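You operate a simulated robot arm through the tools that you are given. There is no shell and no other tool. Be economical: measure what you need, move in short steps, check, and stop when the job is done.

You are at the controls of a simulated two-armed robot. One attempt, no reset.

TASK
On the planning table top, fold the cloth in half.

It is judged by the outcome, as a careful person would: the job done as asked, and still so three seconds after it is handed in. It fails if anything else is knocked over, pushed out of place, dropped, spilled or broken. Flat cloth is picked up by pressing the open fingertips on it (5 to 10 N) and closing them slowly along it; thin cloth reads only 2 to 8 mm in the jaws.

THE ROBOT
Two 7-joint arms with two-finger parallel grippers on one trunk, on a base that drives. Base frame: it is fixed to the floor where the robot stands at the start and does not move with it; the origin is under the middle of the robot, x ahead of it, y to its left, z up; the surface under the hand at the start is at about z = 0.8. Units: m, degrees, N and s.
The left shoulder is at the start at [0.06, 0.143, 0.901], the right one opposite. With the tool pointing down near the work surface each hand reaches from about 0.32 to 0.74 m from the robot's upright axis, wherever it stands, measured 20 degrees to its own side. Places, roughly: planning table top [0.5, -0.1, 0.8]. Payload 1.57 kg a hand.
Tool frame (each hand has its own): the origin (TCP) lies between the finger pads and is the grasp point; the fingertips stand 0.03 m ahead of it; z points along the fingers, y is the line along which they close. The gripper opens to 0.11 m. The fingers are 0.024 m wide and 0.012 m thick; the gripper's body (0.048 by 0.112 m) begins 0.078 m behind the TCP.
Orientation is that of the tool frame in the base frame, as a unit quaternion [x, y, z, w]. With the fingers straight down and closing along the base's y, the tool's x points along the base's -x, its y along +y and its z along -z.

THE INTERFACE
- The arms move only by the tool play_rows. It takes "left_targets", "right_targets" or both (then of equal length, played together; a hand with none holds still); each is a list of rows, each an object (a shift or turn left out is 0, a gripper value left out holds the last) with "jaw": the finger opening in m, from 0 to 0.11; "xyz": the shift along the base's x, y, z in m, a list of three; "rot": the turn, a rotation vector about the base's x, y, z in degrees, a list of three. In form: [{"jaw": jaw, "xyz": [x, y, z], "rot": [rx, ry, rz]}, ...]. A call has 1 to 8 rows; each row shifts and turns the commanded pose from where the row before left it. Each row takes 0.2 s and may step no farther than 0.05 m and 8.6 degrees from the row before; otherwise, or with a gripper value out of range, the whole call is refused. A pose out of reach is approached as far as the arm can. The call stops where the force on the tool passes 40 N (or 10 N more than at its start, if that is more) or the arm is blocked; 0.2 s more then pass. The fingers move at their own pace (about 0.045 m/s each) and stop on an object; they squeeze with about 28 N. The grip force told is the motor's: it shows also when the fingers shut on nothing. Time passes only in rows, and 0.2 s behind the last, so rows that do not move let the fingers close. The reply holds the time, the measured pose of the TCP, the force on the tool along the base axes, the opening and the grip force, in the units named above and with some noise, with the torque about the TCP (base axes, N m) and any sound that the robot's microphone picked up, and new pictures: "show" is both (left out), scene, wrist or none (wrist: the cameras of the hands that moved).
- Cameras (640 x 400 px; columns grow to the right, rows downward): "scene" is now at [0.0398, 0.0325, 1.5094]; the picture's right is [0.41, -0.91, 0.00], its down [-0.69, -0.31, -0.66] and it looks along [0.60, 0.27, -0.76] (base axes); focal length 280 px, centre (320, 200). "left" rides on the left gripper at [0.07, -0.016, -0.141] in its tool frame; the picture's right is [0.23, 0.97, 0.00], its down [-0.86, 0.20, -0.48] and it looks along [-0.47, 0.11, 0.88] (tool axes); focal length 222 px, centre (320, 200). "right" rides on the right gripper at [0.07, 0.016, -0.141] in its tool frame; the picture's right is [-0.23, 0.97, 0.00], its down [-0.86, -0.20, -0.48] and it looks along [-0.47, -0.11, 0.88] (tool axes); focal length 222 px, centre (320, 200). There is no depth. A picture from a camera that has moved, and an enlarged one, comes with that camera's place and axes in the base frame and with its lens.
- lift_body(by): slides the trunk up (or, below 0, down) by that many m; the arms and the scene camera ride with it, the base frame stays. It gives what a move gives, with no picture.
- base_move(legs): drives the robot by 1 to 6 legs, each [ahead, left, turn to the left] in m, m and degrees, along the robot's own axes; the way and the turn of a leg run together, so that a leg with both is an arc; at most 1.5 m and 180 degrees a leg. The arms and the cameras ride along, it lands a little off, and it stops where it bumps. It gives what a move gives, and a new picture of the scene camera.
- head_to(pan, tilt): turns the head with the scene camera to pan (to the left, within 86 degrees either way) and tilt (down, from -29 to 69), counted from straight ahead of the robot. It gives what a move gives, and a new picture of the scene camera.
- enlarge(camera, box): a new picture of the part [left, top, right, bottom] of that camera's present view, enlarged. No time passes.
- sign_off(): hands the job in; it is judged then, once.

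Go step by step. Nothing tells you exact positions but the pictures and the camera data: compare them with the known pose of the tool, close in by small moves and look again before you grip or let go. The budget is 120 turns and 260 pictures, counting those below and the enlarged ones. Unless the task says otherwise, let go and move clear before handing in, and close with one line.

The tools are called after "Request:" as name(argument=value, ...) on one line, values as JSON. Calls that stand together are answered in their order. play_rows: Moves the arms, as the interface text tells. Its arguments: {"type":"object","properties":{"left_targets":{"type":"array","items":{"type":"object","properties":{"jaw":{"type":"number"},"xyz":{"type":"array","items":{"type":"number"}},"rot":{"type":"array","items":{"type":"number"}}}}},"right_targets":{"type":"array","items":{"type":"object","properties":{"jaw":{"type":"number"},"xyz":{"type":"array","items":{"type":"number"}},"rot":{"type":"array","items":{"type":"number"}}}}},"show":{"type":"string","enum":["both","scene","wrist","none"]}},"required":[]} The other tools are called the same way: lift_body (by) slides the trunk up or down; base_move (legs) drives the base; head_to (pan, tilt) turns the head that bears the scene camera; enlarge (camera, box) takes an enlarged picture of a part of a camera's view; sign_off () hands the job in.

At the start:

```text
time_s: 0.0
left_tcp_pos: [0.5488, 0.1767, 1.043]
left_tool_rot: [0.0, 1.0, 0.0, 0.001]
left_ft_force: [-0.5, 0.3, -0.3]
left_ft_torque: [0.03, -0.01, -0.03]
left_width: 0.1101
left_finger_force: 0.1
right_tcp_pos: [0.4049, -0.2207, 1.0245]
right_tool_rot: [0.001, 1.0, 0.0, 0.0]
right_ft_force: [1.3, 1.0, 0.0]
right_ft_torque: [-0.02, -0.02, -0.02]
right_width: 0.11
right_finger_force: 0.0
trunk travel left (down, up): [-0.5, 0.09]
robot x, y, heading: [0.0006, -0.0026, -0.0]
head pan, tilt: [24.3, 49.0]
```

scene: 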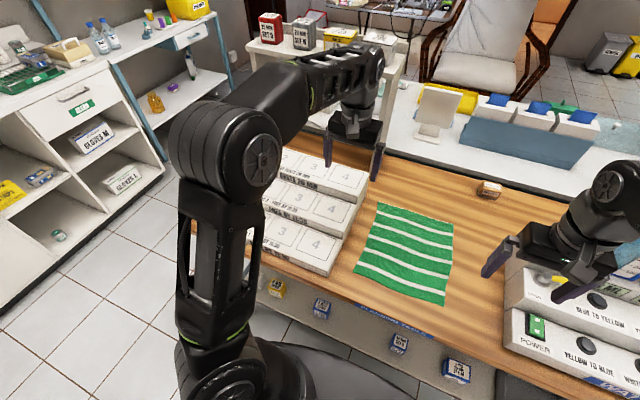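
right: 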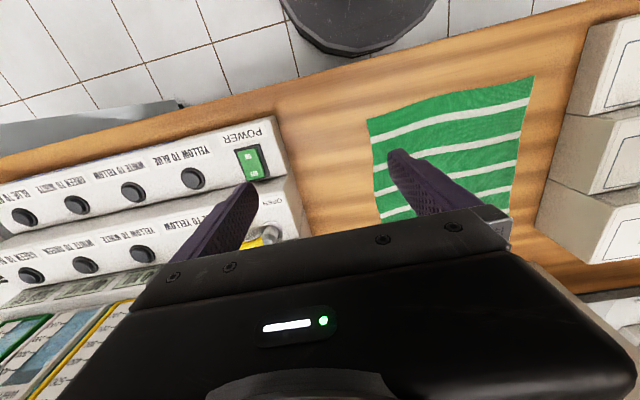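
left: 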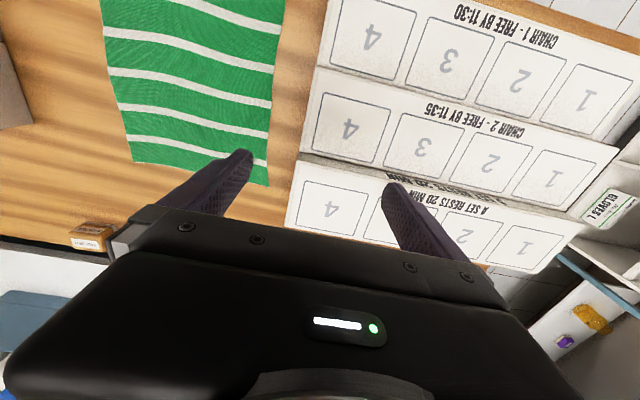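

The cloth lies at about x 0.41–0.68, y −0.14–0.10, with stacks on both sides. I'll look closer before planning the fold of the near edge onto the far edge.

Request:
enlarge(camera="scene", box=[240, 130, 560, 330])

Request:
head_to(pan=0, tilt=58)

```text
2.00 times, centred on (400, 230) of scene
camera zoom: at [0.0398, 0.0325, 1.5094], right [0.41, -0.91, 0.0], down [-0.69, -0.31, -0.66], along [0.6, 0.27, -0.76], focal length 560 px, centre (160, 140)
```

zoom: 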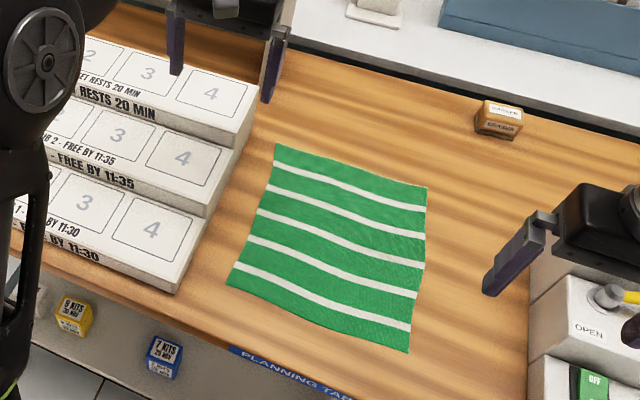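

```text
time_s: 0.9
left_tcp_pos: [0.5503, 0.1776, 1.0426]
left_tool_rot: [0.0, 1.0, 0.0, -0.001]
left_ft_force: [0.8, -0.3, -0.4]
left_ft_torque: [0.03, 0.04, -0.05]
left_width: 0.11
left_finger_force: 0.0
right_tcp_pos: [0.4046, -0.2213, 1.0241]
right_tool_rot: [-0.001, 1.0, -0.001, 0.0]
right_ft_force: [-0.6, 0.3, 0.5]
right_ft_torque: [0.01, 0.0, -0.05]
right_width: 0.1098
right_finger_force: 0.2
trunk travel left (down, up): [-0.5, 0.09]
robot x, y, heading: [0.0001, -0.0003, -0.0]
head pan, tilt: [0.0, 58.0]
camera scene: at [0.0378, 0.0005, 1.498], right [0.0, -1.0, 0.0], down [-0.85, 0.0, -0.53], along [0.53, 0.0, -0.85], focal length 280 px, centre (320, 200)
```

scene: 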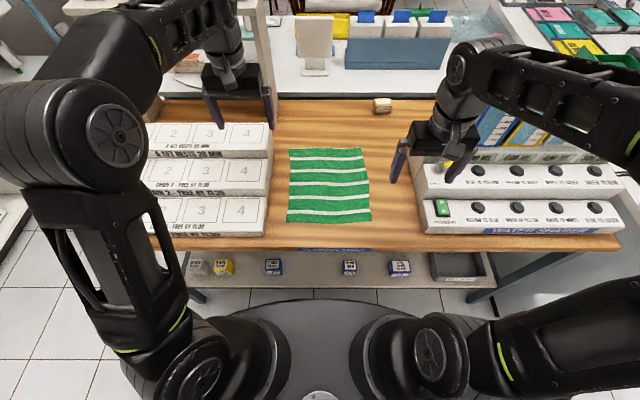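

The left boxes are stepped (right face at y≈0.15), and the cloth's near edge is at x≈0.402 running from y 0.092 to −0.146. I'll turn both grippers to close along x and move them over the near corners at height.

Request:
play_rows(left_targets=[{"jaw": 0.06, "xyz": [-0.01, -0.02, 0], "rot": [0, 0, 8.4]}, {"xyz": [-0.015, -0.015, 0], "rot": [0, 0, 8.4]}, {"xyz": [-0.015, -0.015, 0], "rot": [0, 0, 8.4]}, {"xyz": [-0.015, -0.015, 0], "rot": [0, 0, 8.4]}, {"xyz": [-0.015, -0.015, 0], "rot": [0, 0, 8.4]}, {"xyz": [-0.015, -0.01, 0], "rot": [0, 0, 8.4]}, {"xyz": [-0.015, -0.006, 0], "rot": [0, 0, 8.4]}, {"xyz": [-0.015, -0.006, 0], "rot": [0, 0, 8.4]}], right_targets=[{"jaw": 0.06, "xyz": [0.004, 0.01, 0], "rot": [0, 0, 8.4]}, {"xyz": [0.004, 0.012, 0], "rot": [0, 0, 8.4]}, {"xyz": [0.004, 0.012, 0], "rot": [0, 0, 8.4]}, {"xyz": [0.004, 0.012, 0], "rot": [0, 0, 8.4]}, {"xyz": [0.004, 0.012, 0], "rot": [0, 0, 8.4]}, {"xyz": [0.004, 0.012, 0], "rot": [0, 0, 8.4]}, {"xyz": [0.004, 0.012, 0], "rot": [0, 0, 8.4]}, {"xyz": [0.003, 0.012, 0], "rot": [0, 0, 8.4]}], show="scene")

```text
time_s: 2.7
left_tcp_pos: [0.4336, 0.0754, 1.0423]
left_tool_rot: [-0.554, 0.832, 0.0, 0.001]
left_ft_force: [0.4, -0.5, -0.4]
left_ft_torque: [0.01, 0.0, 0.02]
left_width: 0.0599
left_finger_force: 0.0
right_tcp_pos: [0.4353, -0.125, 1.0239]
right_tool_rot: [-0.554, 0.832, 0.0, 0.0]
right_ft_force: [-0.9, -0.2, 0.9]
right_ft_torque: [0.0, 0.01, 0.0]
right_width: 0.0602
right_finger_force: 0.1
trunk travel left (down, up): [-0.5, 0.09]
robot x, y, heading: [-0.0024, 0.0002, -0.1]
head pan, tilt: [0.0, 58.0]
camera scene: at [0.0375, 0.0007, 1.4979], right [0.0, -1.0, 0.0], down [-0.85, 0.0, -0.53], along [0.53, 0.0, -0.85], focal length 280 px, centre (320, 200)
```

scene: 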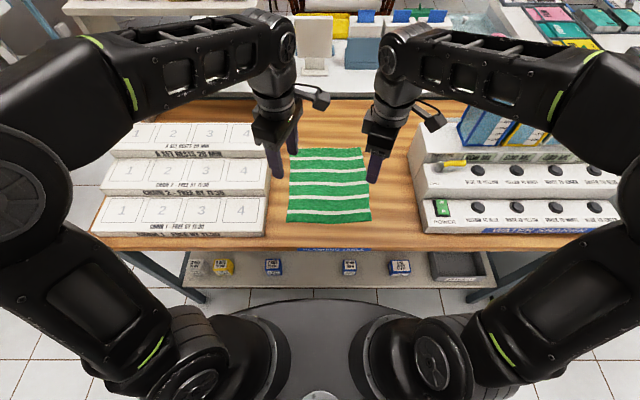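

Both arms turn well. I'll finish the 90° turn, narrow the jaws and descend to z≈0.89.

Request:
play_rows(left_targets=[{"jaw": 0.036, "xyz": [0, 0, -0.03], "rot": [0, 0, 7.6]}, {"xyz": [0, 0, -0.03], "rot": [0, 0, 7.6]}, {"xyz": [0, 0, -0.03], "rot": [0, 0, 7.6]}, {"xyz": [0, 0, -0.03]}, {"xyz": [0, 0, -0.03]}, {"xyz": [0, 0, 0]}], right_targets=[{"jaw": 0.036, "xyz": [0, -0.001, -0.03], "rot": [0, 0, 7.6]}, {"xyz": [0, 0, -0.03], "rot": [0, 0, 7.6]}, {"xyz": [0, 0, -0.03], "rot": [0, 0, 7.6]}, {"xyz": [0, 0, -0.02]}, {"xyz": [0, 0, -0.02]}, {"xyz": [0, 0, 0]}])

```text
time_s: 4.1
left_tcp_pos: [0.4341, 0.0748, 0.8935]
left_tool_rot: [0.708, -0.707, 0.001, 0.0]
left_ft_force: [0.0, 0.3, -0.8]
left_ft_torque: [-0.06, -0.02, 0.01]
left_width: 0.0359
left_finger_force: 0.0
right_tcp_pos: [0.4355, -0.1286, 0.8939]
right_tool_rot: [-0.707, 0.707, 0.0, -0.001]
right_ft_force: [0.5, -0.3, 0.4]
right_ft_torque: [-0.04, 0.03, 0.03]
right_width: 0.0361
right_finger_force: 0.0
trunk travel left (down, up): [-0.5, 0.09]
robot x, y, heading: [0.0001, 0.003, 0.2]
head pan, tilt: [0.0, 58.0]
camera scene: at [0.0374, 0.0005, 1.498], right [0.0, -1.0, 0.0], down [-0.85, 0.0, -0.53], along [0.53, 0.0, -0.85], focal length 280 px, centre (320, 200)
camera right: at [0.4198, -0.1979, 1.0346], right [-0.97, 0.23, 0.0], down [0.2, 0.86, 0.48], along [0.11, 0.47, -0.88], focal length 222 px, centre (320, 200)
camera left: at [0.451, 0.0068, 1.036], right [-0.97, -0.23, 0.0], down [-0.2, 0.85, 0.48], along [-0.11, 0.47, -0.88], focal length 222 px, centre (320, 200)
```

scene: 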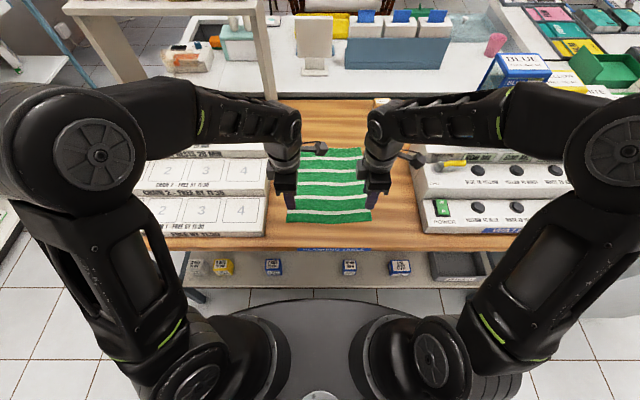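
right: 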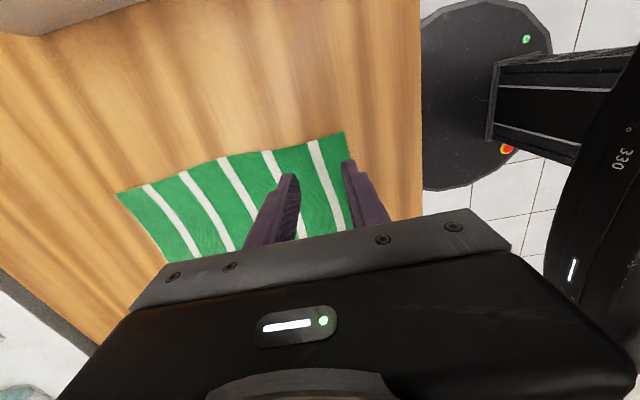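
left: 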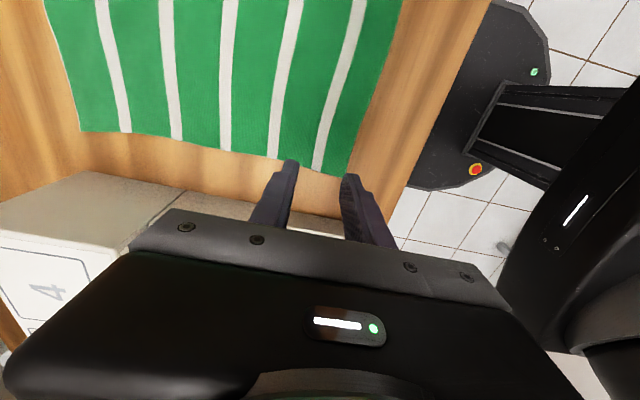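

Near corners confirmed at (0.395, 0.095) and (0.406, −0.144). I'll nudge inward and descend to just above the table.

Request:
play_rows(left_targets=[{"xyz": [0.003, -0.006, -0.02]}, {"xyz": [0, 0, -0.02]}, {"xyz": [0, 0, -0.014]}, {"xyz": [0, 0, 0]}], right_targets=[{"xyz": [0.006, 0.005, -0.02]}, {"xyz": [0, 0, -0.02]}, {"xyz": [0, 0, -0.014]}, {"xyz": [0, 0, 0]}], show="wrist")

```text
time_s: 5.1
left_tcp_pos: [0.4365, 0.069, 0.8387]
left_tool_rot: [-0.707, 0.708, 0.0, 0.0]
left_ft_force: [-0.1, 0.0, -0.9]
left_ft_torque: [0.01, 0.02, -0.01]
left_width: 0.036
left_finger_force: 0.0
right_tcp_pos: [0.4407, -0.1237, 0.8403]
right_tool_rot: [0.707, -0.707, 0.0, 0.0]
right_ft_force: [-0.7, 0.1, 0.4]
right_ft_torque: [0.0, 0.05, -0.01]
right_width: 0.0362
right_finger_force: 0.1
trunk travel left (down, up): [-0.5, 0.09]
robot x, y, heading: [0.002, 0.001, 0.1]
head pan, tilt: [0.0, 58.0]
camera right: at [0.4254, -0.1929, 0.9807], right [-0.97, 0.23, 0.0], down [0.2, 0.86, 0.48], along [0.11, 0.47, -0.88], focal length 222 px, centre (320, 200)
camera left: at [0.4537, 0.0003, 0.9816], right [-0.97, -0.23, 0.0], down [-0.2, 0.85, 0.48], along [-0.11, 0.47, -0.88], focal length 222 px, centre (320, 200)
```

right: 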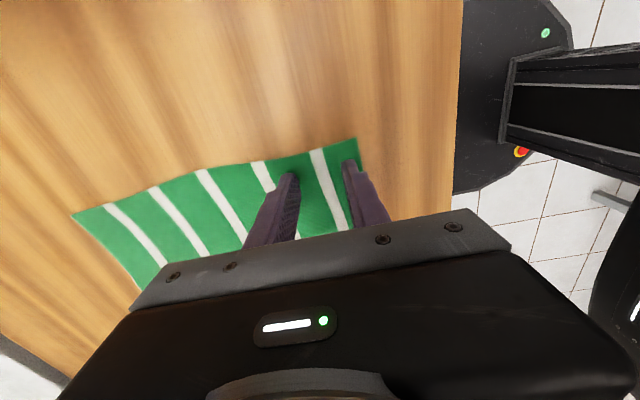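
left: 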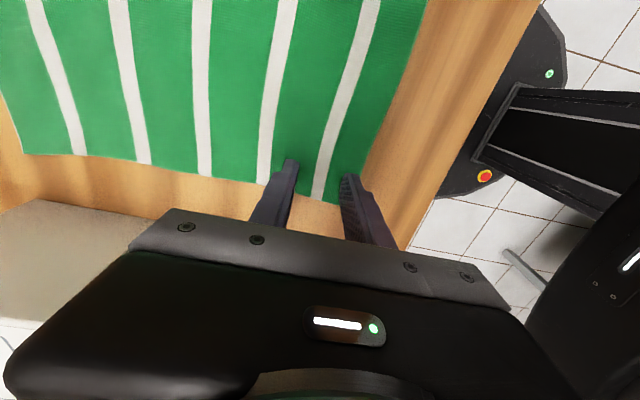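

Right fingers are both on the cloth; the left needs ~8 mm further inward. Adjust and press down gently.

Request:
play_rows(left_targets=[{"xyz": [0.006, -0.009, 0]}, {"xyz": [0, 0, -0.004]}, {"xyz": [0, 0, -0.003]}, {"xyz": [0, 0, 0]}], right_targets=[{"xyz": [0, 0.002, 0]}, {"xyz": [0, 0, -0.005]}, {"xyz": [0, 0, -0.003]}, {"xyz": [0, 0, 0]}], show="wrist")

```text
time_s: 6.1
left_tcp_pos: [0.4429, 0.0598, 0.8317]
left_tool_rot: [-0.707, 0.707, 0.001, 0.001]
left_ft_force: [-0.5, 0.6, -0.1]
left_ft_torque: [-0.01, -0.02, 0.01]
left_width: 0.0361
left_finger_force: 0.0
right_tcp_pos: [0.4414, -0.1221, 0.831]
right_tool_rot: [0.707, -0.707, 0.0, 0.0]
right_ft_force: [0.7, 0.6, 0.7]
right_ft_torque: [0.01, -0.01, 0.0]
right_width: 0.0359
right_finger_force: 0.0
trunk travel left (down, up): [-0.5, 0.09]
robot x, y, heading: [0.0016, 0.0008, -0.0]
head pan, tilt: [0.0, 58.0]
camera right: at [0.4259, -0.1905, 0.973], right [-0.97, 0.23, 0.0], down [0.2, 0.86, 0.48], along [0.11, 0.47, -0.88], focal length 222 px, centre (320, 200)
camera left: at [0.4601, -0.0083, 0.9745], right [-0.97, -0.23, 0.0], down [-0.2, 0.85, 0.48], along [-0.11, 0.47, -0.88], focal length 222 px, centre (320, 200)
```

right: 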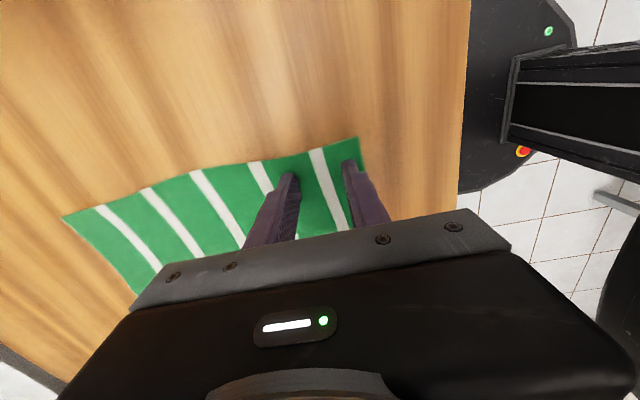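
left: 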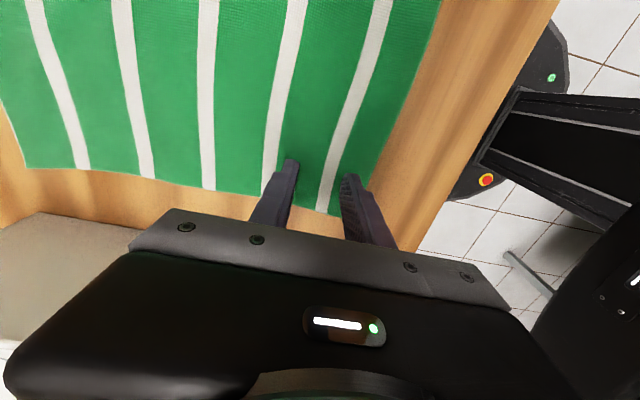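

Both hands are placed well; no contact yet. Lowering in small steps.

Request:
play_rows(left_targets=[{"xyz": [0, 0, -0.002]}, {"xyz": [0, 0, -0.001]}, {}], right_targets=[{"xyz": [0, 0, -0.001]}, {"xyz": [0, 0, -0.001]}, {}], show="none")

```text
time_s: 6.9
left_tcp_pos: [0.4436, 0.0595, 0.8309]
left_tool_rot: [0.708, -0.707, 0.0, -0.001]
left_ft_force: [1.9, 3.9, 25.5]
left_ft_torque: [0.11, 0.6, -0.08]
left_width: 0.0357
left_finger_force: 0.0
right_tcp_pos: [0.4411, -0.1206, 0.8311]
right_tool_rot: [0.707, -0.707, 0.001, -0.001]
right_ft_force: [1.8, -2.0, 11.1]
right_ft_torque: [-0.05, 0.21, 0.04]
right_width: 0.0351
right_finger_force: 0.1
trunk travel left (down, up): [-0.5, 0.09]
robot x, y, heading: [-0.0016, -0.0015, -0.0]
head pan, tilt: [0.0, 58.0]
```

Contact: left 25 N (too much), right 11 N. Ease the left by 1.5 mm, then close slowly.

Request:
play_rows(left_targets=[{"xyz": [0, 0, -0.0]}, {"xyz": [0, 0, 0.0014]}, {}], right_targets=[{"xyz": [0, 0, 0.0002]}, {}, {}], show="none")

```text
time_s: 7.7
left_tcp_pos: [0.4418, 0.0606, 0.8309]
left_tool_rot: [0.707, -0.707, 0.001, -0.001]
left_ft_force: [2.7, 2.7, 19.2]
left_ft_torque: [0.08, 0.26, -0.08]
left_width: 0.0345
left_finger_force: 0.1
right_tcp_pos: [0.4401, -0.1212, 0.8321]
right_tool_rot: [0.707, -0.707, 0.002, -0.001]
right_ft_force: [0.7, -2.4, 20.3]
right_ft_torque: [-0.12, 0.43, 0.08]
right_width: 0.0351
right_finger_force: 0.1
trunk travel left (down, up): [-0.5, 0.09]
robot x, y, heading: [0.0015, 0.0047, -0.1]
head pan, tilt: [0.0, 58.0]
```

Request:
play_rows(left_targets=[{"xyz": [0, 0, 0.001]}, {}, {}], right_targets=[{"xyz": [0, 0, 0.001]}, {}, {}], show="none")

```text
time_s: 8.5
left_tcp_pos: [0.4425, 0.0596, 0.8319]
left_tool_rot: [-0.707, 0.707, 0.0, 0.001]
left_ft_force: [1.1, -0.7, 4.7]
left_ft_torque: [-0.04, 0.03, -0.01]
left_width: 0.0352
left_finger_force: 0.0
right_tcp_pos: [0.4396, -0.1217, 0.8302]
right_tool_rot: [-0.707, 0.707, 0.0, 0.0]
right_ft_force: [0.4, -1.8, 17.7]
right_ft_torque: [-0.08, 0.33, 0.07]
right_width: 0.0347
right_finger_force: 0.1
trunk travel left (down, up): [-0.5, 0.09]
robot x, y, heading: [-0.0007, 0.001, 0.3]
head pan, tilt: [0.0, 58.0]
```

Left 5 N, right 18 N; trim both and close slowly.

Request:
play_rows(left_targets=[{"xyz": [0, 0, -0.0003]}, {}, {"jaw": 0.031}, {"jaw": 0.027}, {"jaw": 0.023}], right_targets=[{"xyz": [0, 0, 0.0008]}, {}, {"jaw": 0.031}, {"jaw": 0.027}, {"jaw": 0.023}], show="wrist")

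```text
time_s: 9.7
left_tcp_pos: [0.4419, 0.0593, 0.831]
left_tool_rot: [0.707, -0.707, -0.002, 0.0]
left_ft_force: [-0.6, 0.2, 7.5]
left_ft_torque: [0.04, 0.07, 0.0]
left_width: 0.0238
left_finger_force: 0.1
right_tcp_pos: [0.4408, -0.1214, 0.833]
right_tool_rot: [-0.707, 0.707, -0.001, 0.001]
right_ft_force: [-1.0, 0.8, 0.6]
right_ft_torque: [0.04, 0.02, -0.02]
right_width: 0.023
right_finger_force: 0.2
trunk travel left (down, up): [-0.5, 0.09]
robot x, y, heading: [0.0052, -0.0005, -0.1]
head pan, tilt: [0.0, 58.0]
camera right: at [0.4256, -0.1904, 0.973], right [-0.97, 0.23, 0.0], down [0.2, 0.86, 0.48], along [0.11, 0.47, -0.88], focal length 222 px, centre (320, 200)
camera left: at [0.4597, -0.0082, 0.9736], right [-0.97, -0.23, 0.0], down [-0.2, 0.85, 0.48], along [-0.11, 0.47, -0.88], focal length 222 px, centre (320, 200)
```

right: 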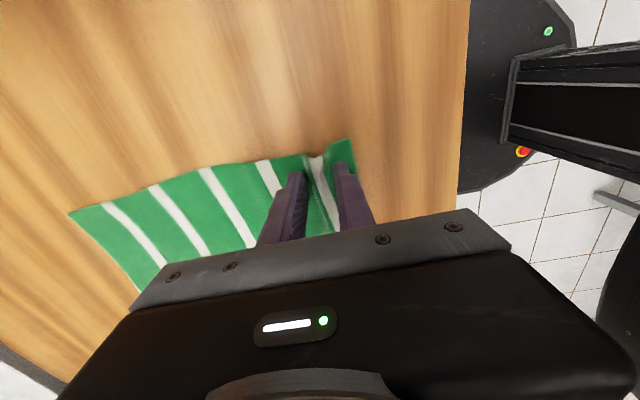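
left: 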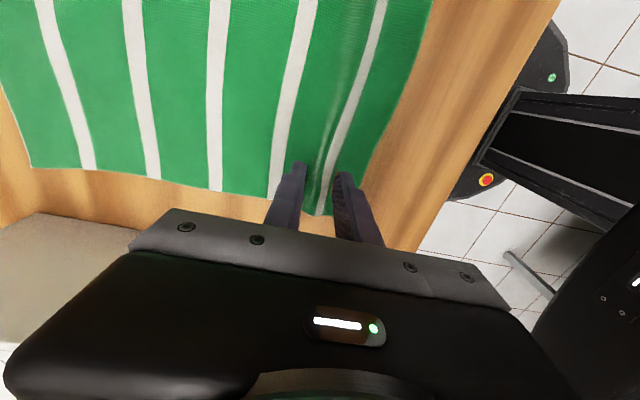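

The cloth is rucking up between both finger pairs. Press the right slightly more and finish closing.

Request:
play_rows(left_targets=[{"jaw": 0.023}, {"jaw": 0.02}, {"jaw": 0.016}, {"jaw": 0.012}, {"jaw": 0.008}, {"jaw": 0.004}, {"jaw": 0}, {}], right_targets=[{"xyz": [0, 0, -0.0006]}, {"jaw": 0.02}, {"jaw": 0.016}, {"jaw": 0.012}, {"jaw": 0.008}, {"jaw": 0.004}, {"jaw": 0}, {}], show="wrist")

```text
time_s: 11.5
left_tcp_pos: [0.443, 0.0616, 0.8313]
left_tool_rot: [-0.707, 0.707, 0.001, 0.001]
left_ft_force: [-1.6, -1.3, 4.2]
left_ft_torque: [-0.01, 0.07, -0.04]
left_width: 0.0061
left_finger_force: 26.0
right_tcp_pos: [0.4417, -0.122, 0.8326]
right_tool_rot: [0.707, -0.707, 0.0, 0.0]
right_ft_force: [0.0, 0.6, 2.7]
right_ft_torque: [-0.02, 0.05, 0.02]
right_width: 0.0059
right_finger_force: 26.0
trunk travel left (down, up): [-0.5, 0.09]
robot x, y, heading: [0.003, -0.0023, 0.1]
head pan, tilt: [0.0, 58.0]
camera right: at [0.4258, -0.1903, 0.9726], right [-0.97, 0.23, 0.0], down [0.2, 0.86, 0.48], along [0.11, 0.47, -0.88], focal length 222 px, centre (320, 200)
camera left: at [0.4597, -0.0083, 0.9737], right [-0.97, -0.23, 0.0], down [-0.2, 0.85, 0.48], along [-0.11, 0.47, -0.88], focal length 222 px, centre (320, 200)
```

right: 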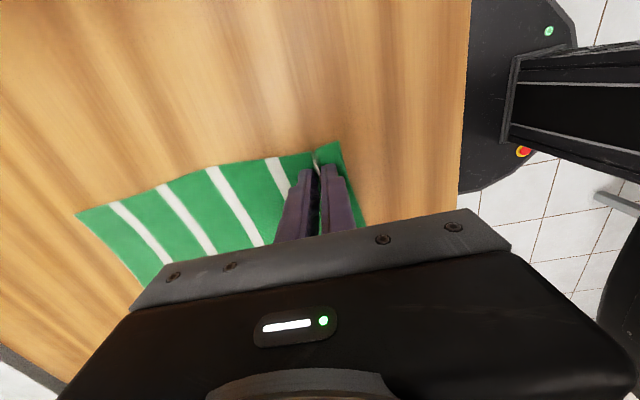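
left: 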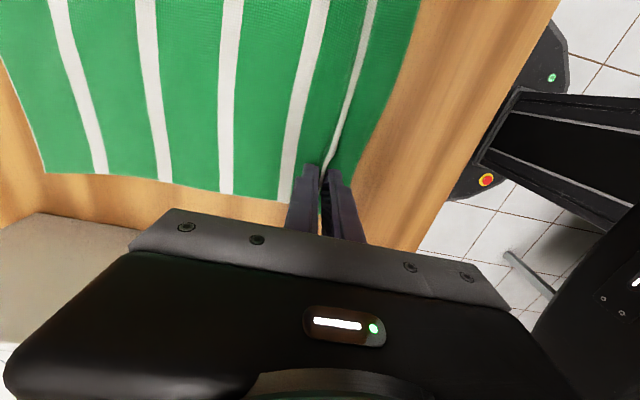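

Both gripped (6 mm), but the pinch lies ~4 cm inside the edge, which would leave a flap doubled back. I'll release and re-pinch right at the edge.

Request:
play_rows(left_targets=[{"jaw": 0.012}, {"jaw": 0.024}, {"jaw": 0.034}, {"xyz": [0, 0, 0.006]}, {"xyz": [0, 0, 0.012]}, {}], right_targets=[{"jaw": 0.012}, {"jaw": 0.024}, {"jaw": 0.034}, {"xyz": [0, 0, 0.006]}, {"xyz": [0, 0, 0.012]}, {}], show="wrist")

```text
time_s: 12.9
left_tcp_pos: [0.4439, 0.0596, 0.8485]
left_tool_rot: [-0.707, 0.707, 0.001, 0.001]
left_ft_force: [0.2, -0.1, 0.2]
left_ft_torque: [0.0, 0.01, 0.01]
left_width: 0.034
left_finger_force: 0.1
right_tcp_pos: [0.4408, -0.1205, 0.8499]
right_tool_rot: [-0.707, 0.707, 0.0, 0.0]
right_ft_force: [-0.4, 0.2, 0.7]
right_ft_torque: [0.0, 0.04, 0.01]
right_width: 0.0339
right_finger_force: 0.0
trunk travel left (down, up): [-0.5, 0.09]
robot x, y, heading: [-0.0, -0.0009, 0.2]
head pan, tilt: [0.0, 58.0]
camera right: at [0.4257, -0.1903, 0.9905], right [-0.97, 0.23, 0.0], down [0.2, 0.86, 0.48], along [0.11, 0.47, -0.88], focal length 222 px, centre (320, 200)
camera left: at [0.4605, -0.008, 0.9913], right [-0.97, -0.23, 0.0], down [-0.2, 0.85, 0.48], along [-0.11, 0.47, -0.88], focal length 222 px, centre (320, 200)
```

right: 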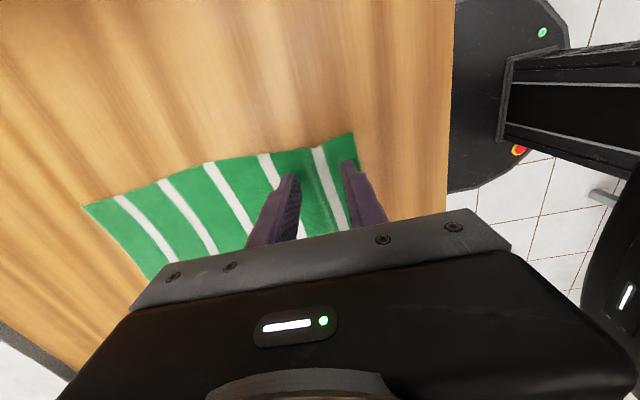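
left: 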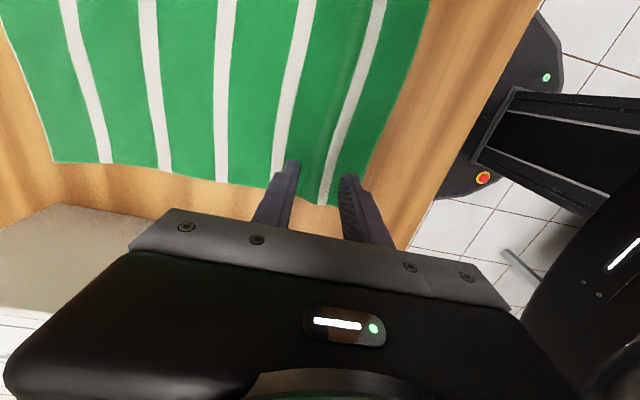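

Cloth opened back out; edge at x≈0.400 (left) and 0.407 (right). Shift hands outward so only the inner finger lands on the cloth.

Request:
play_rows(left_targets=[{"jaw": 0.032, "xyz": [-0.023, 0.007, 0]}, {"xyz": [-0.023, 0, 0]}, {"xyz": [0, 0, -0.01]}, {}], right_targets=[{"jaw": 0.032, "xyz": [-0.018, -0.006, 0]}, {"xyz": [-0.019, 0, 0]}, {"xyz": [0, 0, -0.01]}, {}], show="wrist")

```text
time_s: 13.9
left_tcp_pos: [0.3962, 0.0672, 0.8396]
left_tool_rot: [-0.707, 0.707, 0.001, 0.0]
left_ft_force: [0.2, 0.0, 0.2]
left_ft_torque: [-0.01, 0.02, 0.01]
left_width: 0.0319
left_finger_force: 0.1
right_tcp_pos: [0.403, -0.1264, 0.8392]
right_tool_rot: [-0.707, 0.707, 0.0, 0.001]
right_ft_force: [0.1, -0.4, 0.1]
right_ft_torque: [0.02, 0.02, -0.01]
right_width: 0.0323
right_finger_force: 0.0
trunk travel left (down, up): [-0.5, 0.09]
robot x, y, heading: [-0.0019, 0.0023, -0.1]
head pan, tilt: [0.0, 58.0]
camera right: at [0.3884, -0.196, 0.9805], right [-0.97, 0.23, 0.0], down [0.2, 0.85, 0.48], along [0.11, 0.47, -0.88], focal length 222 px, centre (320, 200)
camera left: at [0.4135, -0.0012, 0.9813], right [-0.97, -0.23, 0.0], down [-0.2, 0.85, 0.48], along [-0.11, 0.47, -0.88], focal length 222 px, centre (320, 200)
```

right: 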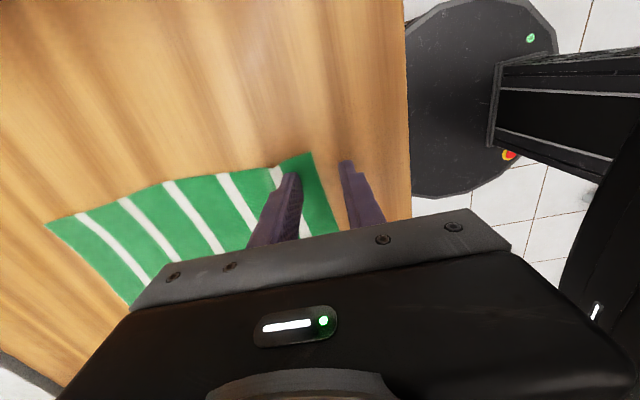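
left: 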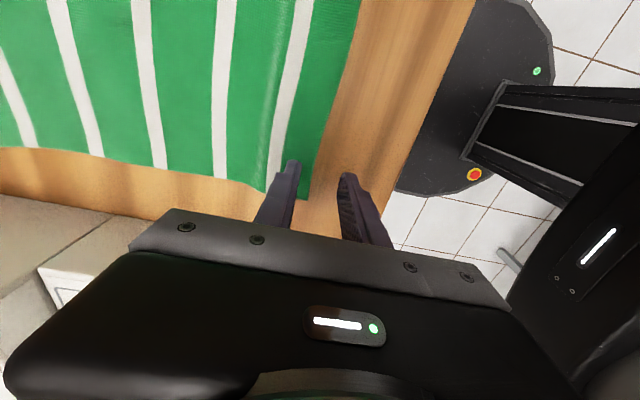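

Exactly placed: inner fingers on the cloth border, outer ones on the bare table. Descend to contact.

Request:
play_rows(left_targets=[{"xyz": [0, -0.004, -0.005]}, {"xyz": [0, 0, -0.003]}, {}, {}], right_targets=[{"xyz": [0, 0.002, -0.005]}, {"xyz": [0, 0, -0.003]}, {}, {}], show="none")

```text
time_s: 14.9
left_tcp_pos: [0.3969, 0.0617, 0.8301]
left_tool_rot: [0.708, -0.707, -0.001, -0.001]
left_ft_force: [0.4, 0.2, 2.4]
left_ft_torque: [-0.01, -0.04, 0.0]
left_width: 0.0323
left_finger_force: 0.1
right_tcp_pos: [0.4054, -0.1248, 0.8309]
right_tool_rot: [-0.707, 0.707, 0.0, 0.0]
right_ft_force: [0.3, -0.4, 3.5]
right_ft_torque: [-0.07, -0.09, 0.0]
right_width: 0.0318
right_finger_force: 0.2
trunk travel left (down, up): [-0.5, 0.09]
robot x, y, heading: [0.002, 0.0002, -0.0]
head pan, tilt: [0.0, 58.0]
```

Request:
play_rows(left_targets=[{"xyz": [0, 0, -0.0005]}, {}, {"jaw": 0.028}, {"jaw": 0.024}, {"jaw": 0.02}, {"jaw": 0.016}], right_targets=[{"xyz": [0, 0, -0.0004]}, {}, {"jaw": 0.028}, {"jaw": 0.024}, {"jaw": 0.02}, {"jaw": 0.016}], show="wrist")

```text
time_s: 16.3
left_tcp_pos: [0.3974, 0.0636, 0.8322]
left_tool_rot: [0.708, -0.706, 0.0, -0.001]
left_ft_force: [3.0, -0.1, 11.8]
left_ft_torque: [-0.02, -0.21, 0.03]
left_width: 0.0186
left_finger_force: 1.8
right_tcp_pos: [0.4041, -0.1247, 0.8319]
right_tool_rot: [-0.707, 0.707, 0.001, -0.001]
right_ft_force: [1.5, 0.4, 4.5]
right_ft_torque: [-0.02, -0.1, 0.03]
right_width: 0.0172
right_finger_force: 0.3
trunk travel left (down, up): [-0.5, 0.09]
robot x, y, heading: [0.0008, -0.0061, -0.0]
head pan, tilt: [0.0, 58.0]
camera right: at [0.3886, -0.1939, 0.9725], right [-0.97, 0.23, 0.0], down [0.2, 0.86, 0.48], along [0.11, 0.47, -0.88], focal length 222 px, centre (320, 200)
camera left: at [0.414, -0.0049, 0.9735], right [-0.97, -0.23, 0.0], down [-0.2, 0.85, 0.48], along [-0.11, 0.47, -0.88], focal length 222 px, centre (320, 200)
```

right: 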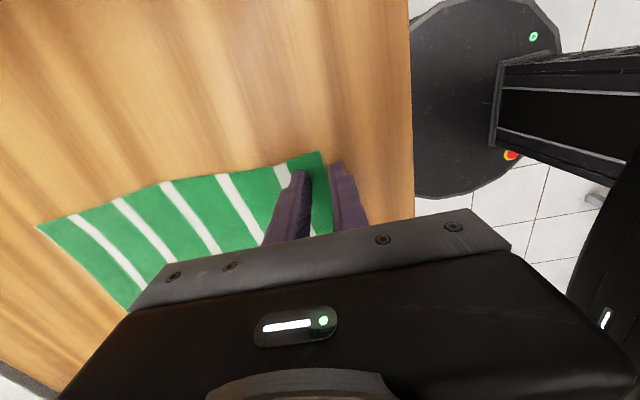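
left: 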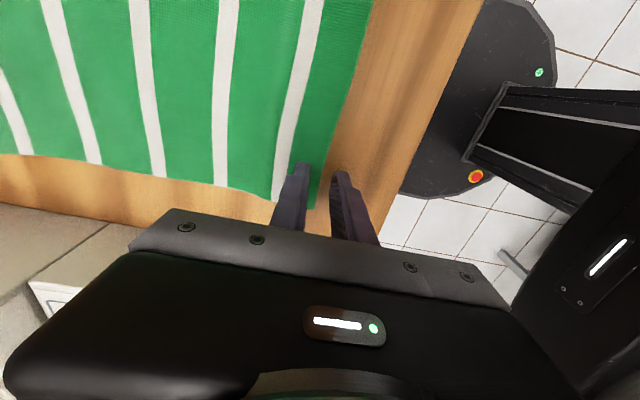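

The cloth edge is being dragged toward the outer fingers as intended. Finish closing.

Request:
play_rows(left_targets=[{"jaw": 0.015}, {"jaw": 0.012}, {"jaw": 0.009}, {"jaw": 0.006}, {"jaw": 0.003}, {"jaw": 0}, {}, {}], right_targets=[{"jaw": 0.015}, {"jaw": 0.012}, {"jaw": 0.009}, {"jaw": 0.006}, {"jaw": 0.003}, {"jaw": 0}, {}, {}], show="wrist")

```text
time_s: 18.1
left_tcp_pos: [0.3966, 0.0628, 0.8318]
left_tool_rot: [-0.707, 0.707, 0.0, 0.002]
left_ft_force: [-2.4, -2.2, 19.6]
left_ft_torque: [-0.06, 0.05, 0.01]
left_width: 0.0001
left_finger_force: 21.3
right_tcp_pos: [0.4035, -0.1251, 0.8321]
right_tool_rot: [-0.707, 0.708, 0.0, 0.0]
right_ft_force: [1.5, 0.6, 5.6]
right_ft_torque: [0.04, -0.04, -0.03]
right_width: 0.0017
right_finger_force: 23.3
trunk travel left (down, up): [-0.5, 0.09]
robot x, y, heading: [-0.0036, -0.0, 0.2]
head pan, tilt: [0.0, 58.0]
camera right: at [0.3879, -0.1941, 0.9727], right [-0.97, 0.23, 0.0], down [0.2, 0.85, 0.48], along [0.11, 0.47, -0.88], focal length 222 px, centre (320, 200)
camera left: at [0.413, -0.0051, 0.9736], right [-0.97, -0.23, 0.0], down [-0.2, 0.85, 0.48], along [-0.11, 0.47, -0.88], focal length 222 px, centre (320, 200)
```

right: 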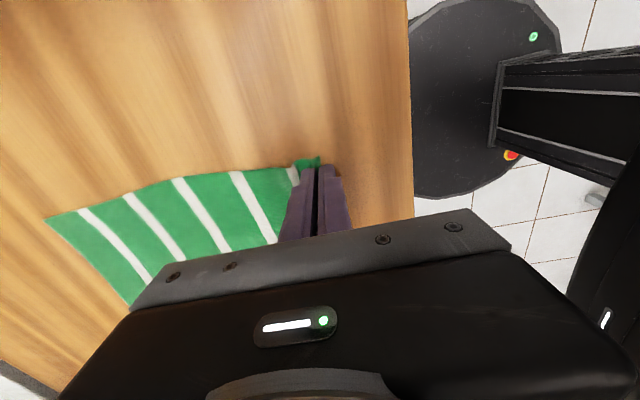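
left: 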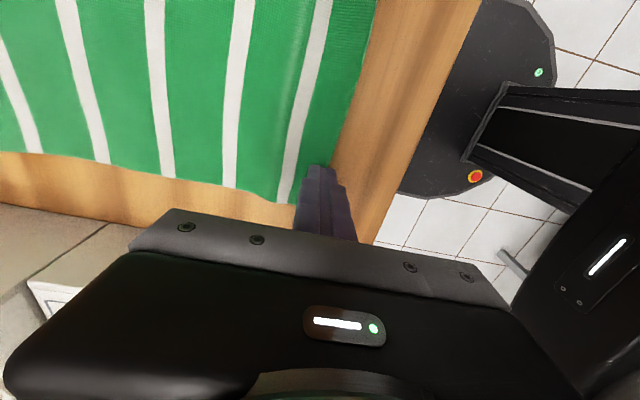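

Right caught the edge (1.7 mm), but the left fingers slid over the cloth and shut empty. I'll lift the left hand, reopen and tilt it slightly so the outer fingertip presses the bare table under the edge.

Request:
play_rows(left_targets=[{"xyz": [0, 0, 0.01]}, {"jaw": 0.03, "xyz": [0, 0, 0.008]}, {}, {"rot": [0, -2.5, 0]}, {}], show="wrist")

Request:
enlarge(camera="right", box=[240, 120, 400, 220])

```text
time_s: 19.3
left_tcp_pos: [0.3975, 0.0638, 0.8492]
left_tool_rot: [-0.707, 0.707, -0.015, 0.016]
left_ft_force: [0.3, -0.5, -0.2]
left_ft_torque: [0.0, -0.02, -0.01]
left_width: 0.0298
left_finger_force: 0.0
right_tcp_pos: [0.4036, -0.1244, 0.8323]
right_tool_rot: [0.707, -0.707, 0.0, -0.001]
right_ft_force: [-1.5, -1.5, 14.2]
right_ft_torque: [-0.03, 0.02, -0.01]
right_width: 0.002
right_finger_force: 23.7
trunk travel left (down, up): [-0.5, 0.09]
robot x, y, heading: [-0.0005, -0.0003, -0.3]
head pan, tilt: [0.0, 58.0]
camera left: at [0.4075, -0.0049, 0.992], right [-0.97, -0.23, -0.04], down [-0.22, 0.85, 0.47], along [-0.07, 0.47, -0.88], focal length 222 px, centre (320, 200)
```

left: 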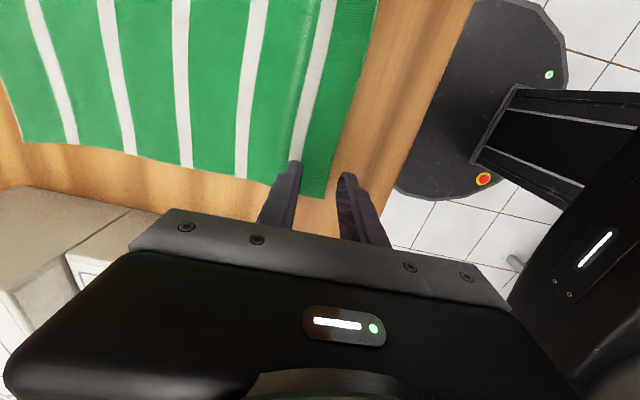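

```text
4.00 times, centred on (320, 170) of right
camera zoom: at [0.3882, -0.194, 0.9726], right [-0.97, 0.23, 0.0], down [0.2, 0.86, 0.48], along [0.11, 0.47, -0.88], focal length 888 px, centre (320, 320)
```

zoom: 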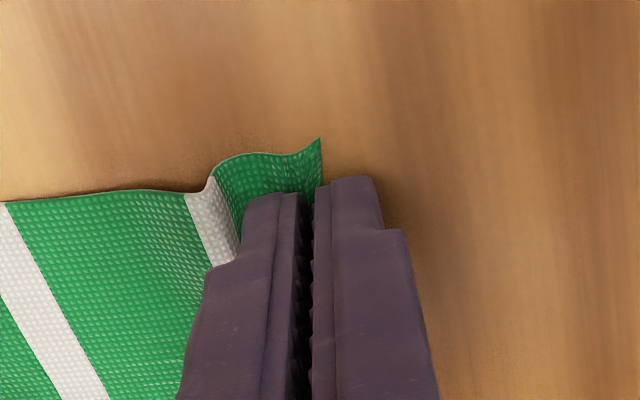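

Right grip is ideal (edge standing up between the pads). Left cloth edge is now at x≈0.387, so I shift the left hand 10 mm toward the robot and descend.

Request:
play_rows(left_targets=[{"xyz": [-0.01, 0, 0]}, {"xyz": [0, 0, -0.01]}, {"xyz": [0, 0, -0.006]}, {"xyz": [0, 0, -0.001]}, {}, {}], show="wrist")

```text
time_s: 20.7
left_tcp_pos: [0.3856, 0.0637, 0.8311]
left_tool_rot: [-0.706, 0.707, -0.016, 0.017]
left_ft_force: [0.1, -0.2, 0.3]
left_ft_torque: [0.0, 0.03, 0.0]
left_width: 0.0301
left_finger_force: 0.1
right_tcp_pos: [0.4041, -0.1241, 0.8309]
right_tool_rot: [-0.707, 0.707, 0.0, 0.0]
right_ft_force: [-1.3, -2.2, 14.0]
right_ft_torque: [0.01, 0.06, 0.02]
right_width: 0.0021
right_finger_force: 23.3
trunk travel left (down, up): [-0.5, 0.09]
robot x, y, heading: [-0.0001, -0.0042, 0.2]
head pan, tilt: [0.0, 58.0]
camera left: at [0.3974, -0.005, 0.9748], right [-0.97, -0.23, -0.04], down [-0.22, 0.85, 0.47], along [-0.07, 0.47, -0.88], focal length 222 px, centre (320, 200)
```

left: 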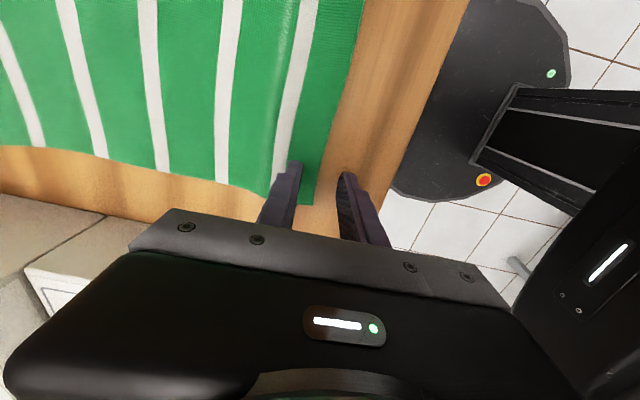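

Request:
play_rows(left_targets=[{"xyz": [0, -0.002, -0.001]}, {}, {}], show="none")

```text
time_s: 21.5
left_tcp_pos: [0.3865, 0.061, 0.8318]
left_tool_rot: [-0.707, 0.707, -0.015, 0.016]
left_ft_force: [0.4, 0.9, -0.5]
left_ft_torque: [0.0, -0.02, 0.01]
left_width: 0.0302
left_finger_force: 0.0
right_tcp_pos: [0.4042, -0.1259, 0.8307]
right_tool_rot: [-0.707, 0.707, 0.001, 0.001]
right_ft_force: [-1.7, -1.9, 15.3]
right_ft_torque: [0.02, 0.04, 0.03]
right_width: 0.0018
right_finger_force: 23.4
trunk travel left (down, up): [-0.5, 0.09]
robot x, y, heading: [0.0045, 0.0023, -0.3]
head pan, tilt: [0.0, 58.0]
```

Request:
play_rows(left_targets=[{"xyz": [0, 0, -0.001]}, {}, {"xyz": [0, 0, -0.0006]}, {}, {}], show="none")

```text
time_s: 22.6
left_tcp_pos: [0.3887, 0.0609, 0.8301]
left_tool_rot: [0.708, -0.706, 0.017, -0.016]
left_ft_force: [-1.9, 4.5, 21.8]
left_ft_torque: [0.19, 0.64, -0.14]
left_width: 0.0315
left_finger_force: 0.7
right_tcp_pos: [0.4031, -0.1241, 0.8324]
right_tool_rot: [0.708, -0.706, 0.001, -0.001]
right_ft_force: [0.8, -1.7, 6.3]
right_ft_torque: [0.01, 0.03, 0.03]
right_width: 0.002
right_finger_force: 23.3
trunk travel left (down, up): [-0.5, 0.09]
robot x, y, heading: [-0.0009, -0.0009, -0.0]
head pan, tilt: [0.0, 58.0]
stopped in row 5 (left hand): the force on the tool passed its limit at 41 N (the readings are from after the stop); the commanded pose is now the measured one
```

Outer finger bears nearly all the load; ease up 1 mm and take out 1.3° of the tilt.

Request:
play_rows(left_targets=[{"xyz": [0, 0, 0.001], "rot": [0, 1.2, 0]}, {}, {}, {}], show="none")

```text
time_s: 23.6
left_tcp_pos: [0.3881, 0.0603, 0.8313]
left_tool_rot: [0.707, -0.707, 0.009, -0.009]
left_ft_force: [0.1, -0.8, 1.2]
left_ft_torque: [0.03, -0.03, -0.01]
left_width: 0.0301
left_finger_force: 0.8
right_tcp_pos: [0.4027, -0.1243, 0.8313]
right_tool_rot: [-0.707, 0.707, 0.0, -0.001]
right_ft_force: [-3.4, 0.6, 15.7]
right_ft_torque: [0.09, 0.08, 0.06]
right_width: 0.0019
right_finger_force: 22.9
trunk travel left (down, up): [-0.5, 0.09]
robot x, y, heading: [0.0007, -0.0004, -0.3]
head pan, tilt: [0.0, 58.0]
```

Request:
play_rows(left_targets=[{"xyz": [0, 0, -0.0007]}, {}, {}, {}], show="none")

```text
time_s: 24.6
left_tcp_pos: [0.389, 0.0615, 0.8312]
left_tool_rot: [-0.707, 0.707, -0.009, 0.009]
left_ft_force: [-0.5, -0.8, 6.8]
left_ft_torque: [0.0, -0.11, 0.0]
left_width: 0.0299
left_finger_force: 0.2
right_tcp_pos: [0.4036, -0.1241, 0.8326]
right_tool_rot: [-0.707, 0.707, 0.0, 0.0]
right_ft_force: [-1.4, 0.2, 16.6]
right_ft_torque: [0.09, 0.02, 0.02]
right_width: 0.0017
right_finger_force: 23.2
trunk travel left (down, up): [-0.5, 0.09]
robot x, y, heading: [-0.0011, -0.0018, -0.0]
head pan, tilt: [0.0, 58.0]
```

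7 N now, mostly on the inner finger. Close slowly.

Request:
play_rows(left_targets=[{"xyz": [0, 0, -0.0002], "jaw": 0.026}, {"jaw": 0.022}, {"jaw": 0.018}, {"jaw": 0.014}, {"jaw": 0.01}], show="wrist")

Request:
enlarge(camera="left", box=[240, 120, 400, 220])

```text
time_s: 25.8
left_tcp_pos: [0.3879, 0.0612, 0.8301]
left_tool_rot: [0.707, -0.707, 0.009, -0.008]
left_ft_force: [3.4, -0.5, 20.0]
left_ft_torque: [0.05, -0.27, -0.02]
left_width: 0.0119
left_finger_force: 2.8
right_tcp_pos: [0.403, -0.1243, 0.8313]
right_tool_rot: [-0.707, 0.708, -0.001, 0.0]
right_ft_force: [0.6, 2.6, 11.6]
right_ft_torque: [0.12, -0.04, 0.0]
right_width: 0.0019
right_finger_force: 24.0
trunk travel left (down, up): [-0.5, 0.09]
robot x, y, heading: [-0.0008, 0.003, -0.2]
head pan, tilt: [0.0, 58.0]
camera left: at [0.4008, -0.0073, 0.9737], right [-0.97, -0.23, -0.03], down [-0.21, 0.86, 0.47], along [-0.09, 0.46, -0.88], focal length 222 px, centre (320, 200)
```

left: 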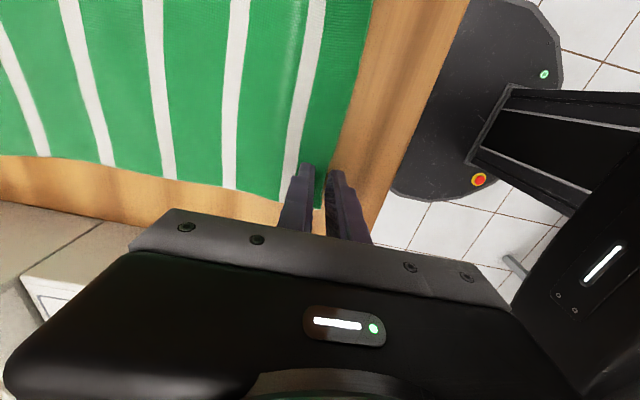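

```text
4.00 times, centred on (320, 170) of left
camera zoom: at [0.4008, -0.0073, 0.9737], right [-0.97, -0.23, -0.03], down [-0.21, 0.86, 0.47], along [-0.09, 0.46, -0.88], focal length 888 px, centre (320, 320)
```

zoom: 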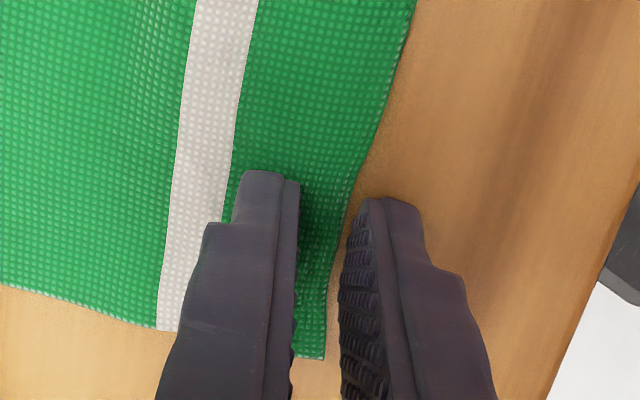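

The cloth border lies between the pads, with the edge just short of the outer one. Continue closing.

Request:
play_rows(left_targets=[{"jaw": 0.008}, {"jaw": 0.006}, {"jaw": 0.003}, {"jaw": 0}, {}, {}], show="none")

Request:
enlarge(camera="left", box=[240, 120, 400, 220])

```text
time_s: 27.2
left_tcp_pos: [0.3892, 0.0596, 0.8314]
left_tool_rot: [0.707, -0.707, 0.011, -0.009]
left_ft_force: [3.0, -5.7, 30.9]
left_ft_torque: [-0.22, -0.15, -0.04]
left_width: 0.0017
left_finger_force: 23.3
right_tcp_pos: [0.4031, -0.1251, 0.8327]
right_tool_rot: [0.707, -0.707, 0.0, 0.0]
right_ft_force: [0.6, 2.4, 9.3]
right_ft_torque: [0.09, -0.02, 0.03]
right_width: 0.0019
right_finger_force: 23.7
trunk travel left (down, up): [-0.5, 0.09]
robot x, y, heading: [-0.0018, 0.0003, 0.0]
head pan, tilt: [0.0, 58.0]
```

```text
4.00 times, centred on (320, 170) of left
camera zoom: at [0.4008, -0.0079, 0.9739], right [-0.97, -0.23, -0.03], down [-0.21, 0.86, 0.47], along [-0.08, 0.46, -0.88], focal length 888 px, centre (320, 320)
```

zoom: 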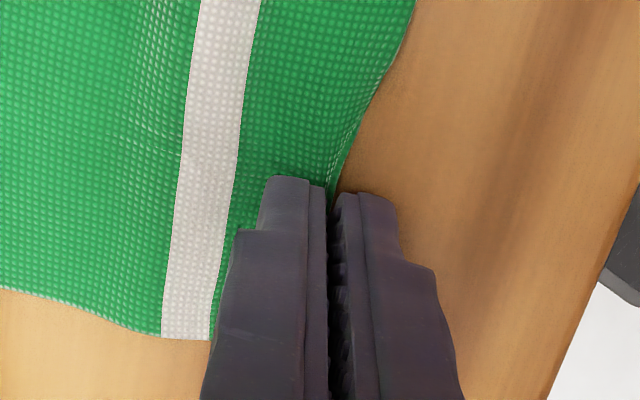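

Left now reads 1.7 mm as well. Test lift both hands 4 cm.

Request:
play_rows(left_targets=[{"xyz": [0.0, 0, 0.008]}, {"xyz": [0.002, 0, 0.01], "rot": [0, 1.3, 0]}, {"xyz": [0.005, 0, 0.012]}, {"xyz": [0.005, 0, 0.012]}, {}], right_targets=[{"xyz": [0.0, 0, 0.008]}, {"xyz": [0.002, 0, 0.01]}, {"xyz": [0.005, 0, 0.012]}, {"xyz": [0.005, 0, 0.012]}, {}])

```text
time_s: 28.4
left_tcp_pos: [0.4006, 0.0619, 0.8734]
left_tool_rot: [-0.707, 0.707, 0.0, 0.001]
left_ft_force: [0.3, 0.1, -0.2]
left_ft_torque: [0.0, -0.02, 0.04]
left_width: 0.0018
left_finger_force: 23.0
right_tcp_pos: [0.4162, -0.1228, 0.8732]
right_tool_rot: [-0.707, 0.707, 0.001, 0.0]
right_ft_force: [-0.2, 0.1, -0.7]
right_ft_torque: [-0.01, -0.03, 0.0]
right_width: 0.0019
right_finger_force: 22.9
trunk travel left (down, up): [-0.5, 0.09]
robot x, y, heading: [0.0017, 0.002, -0.0]
head pan, tilt: [0.0, 58.0]
camera scene: at [0.0377, 0.0006, 1.4979], right [0.0, -1.0, 0.0], down [-0.85, 0.0, -0.53], along [0.53, 0.0, -0.85], focal length 280 px, centre (320, 200)
camera right: at [0.4007, -0.1938, 1.0145], right [-0.97, 0.23, 0.0], down [0.2, 0.86, 0.48], along [0.11, 0.47, -0.88], focal length 222 px, centre (320, 200)
camera left: at [0.4172, -0.0071, 1.0147], right [-0.97, -0.23, 0.0], down [-0.2, 0.85, 0.48], along [-0.11, 0.47, -0.88], focal length 222 px, centre (320, 200)
```

scene: 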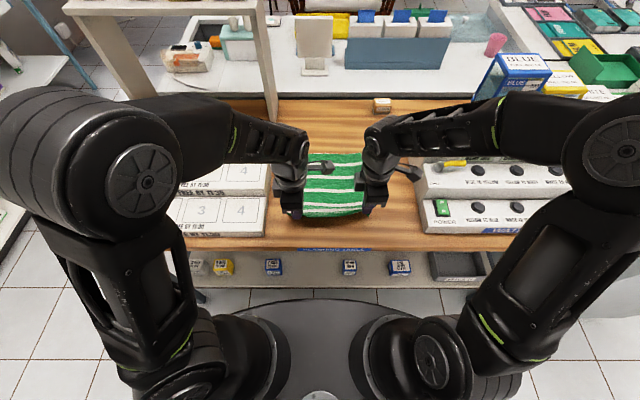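
right: 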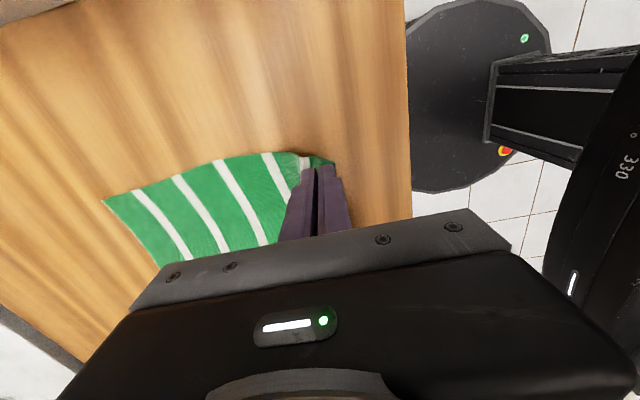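
left: 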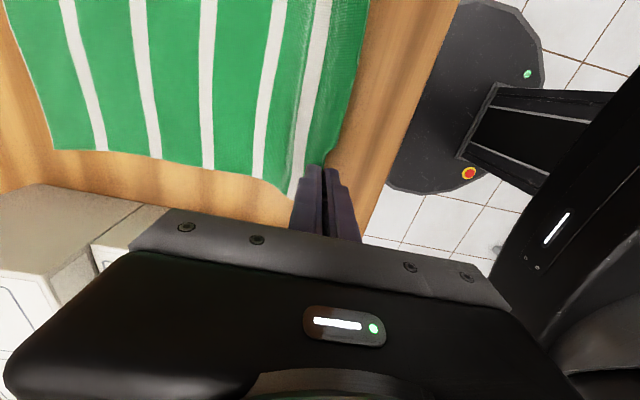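

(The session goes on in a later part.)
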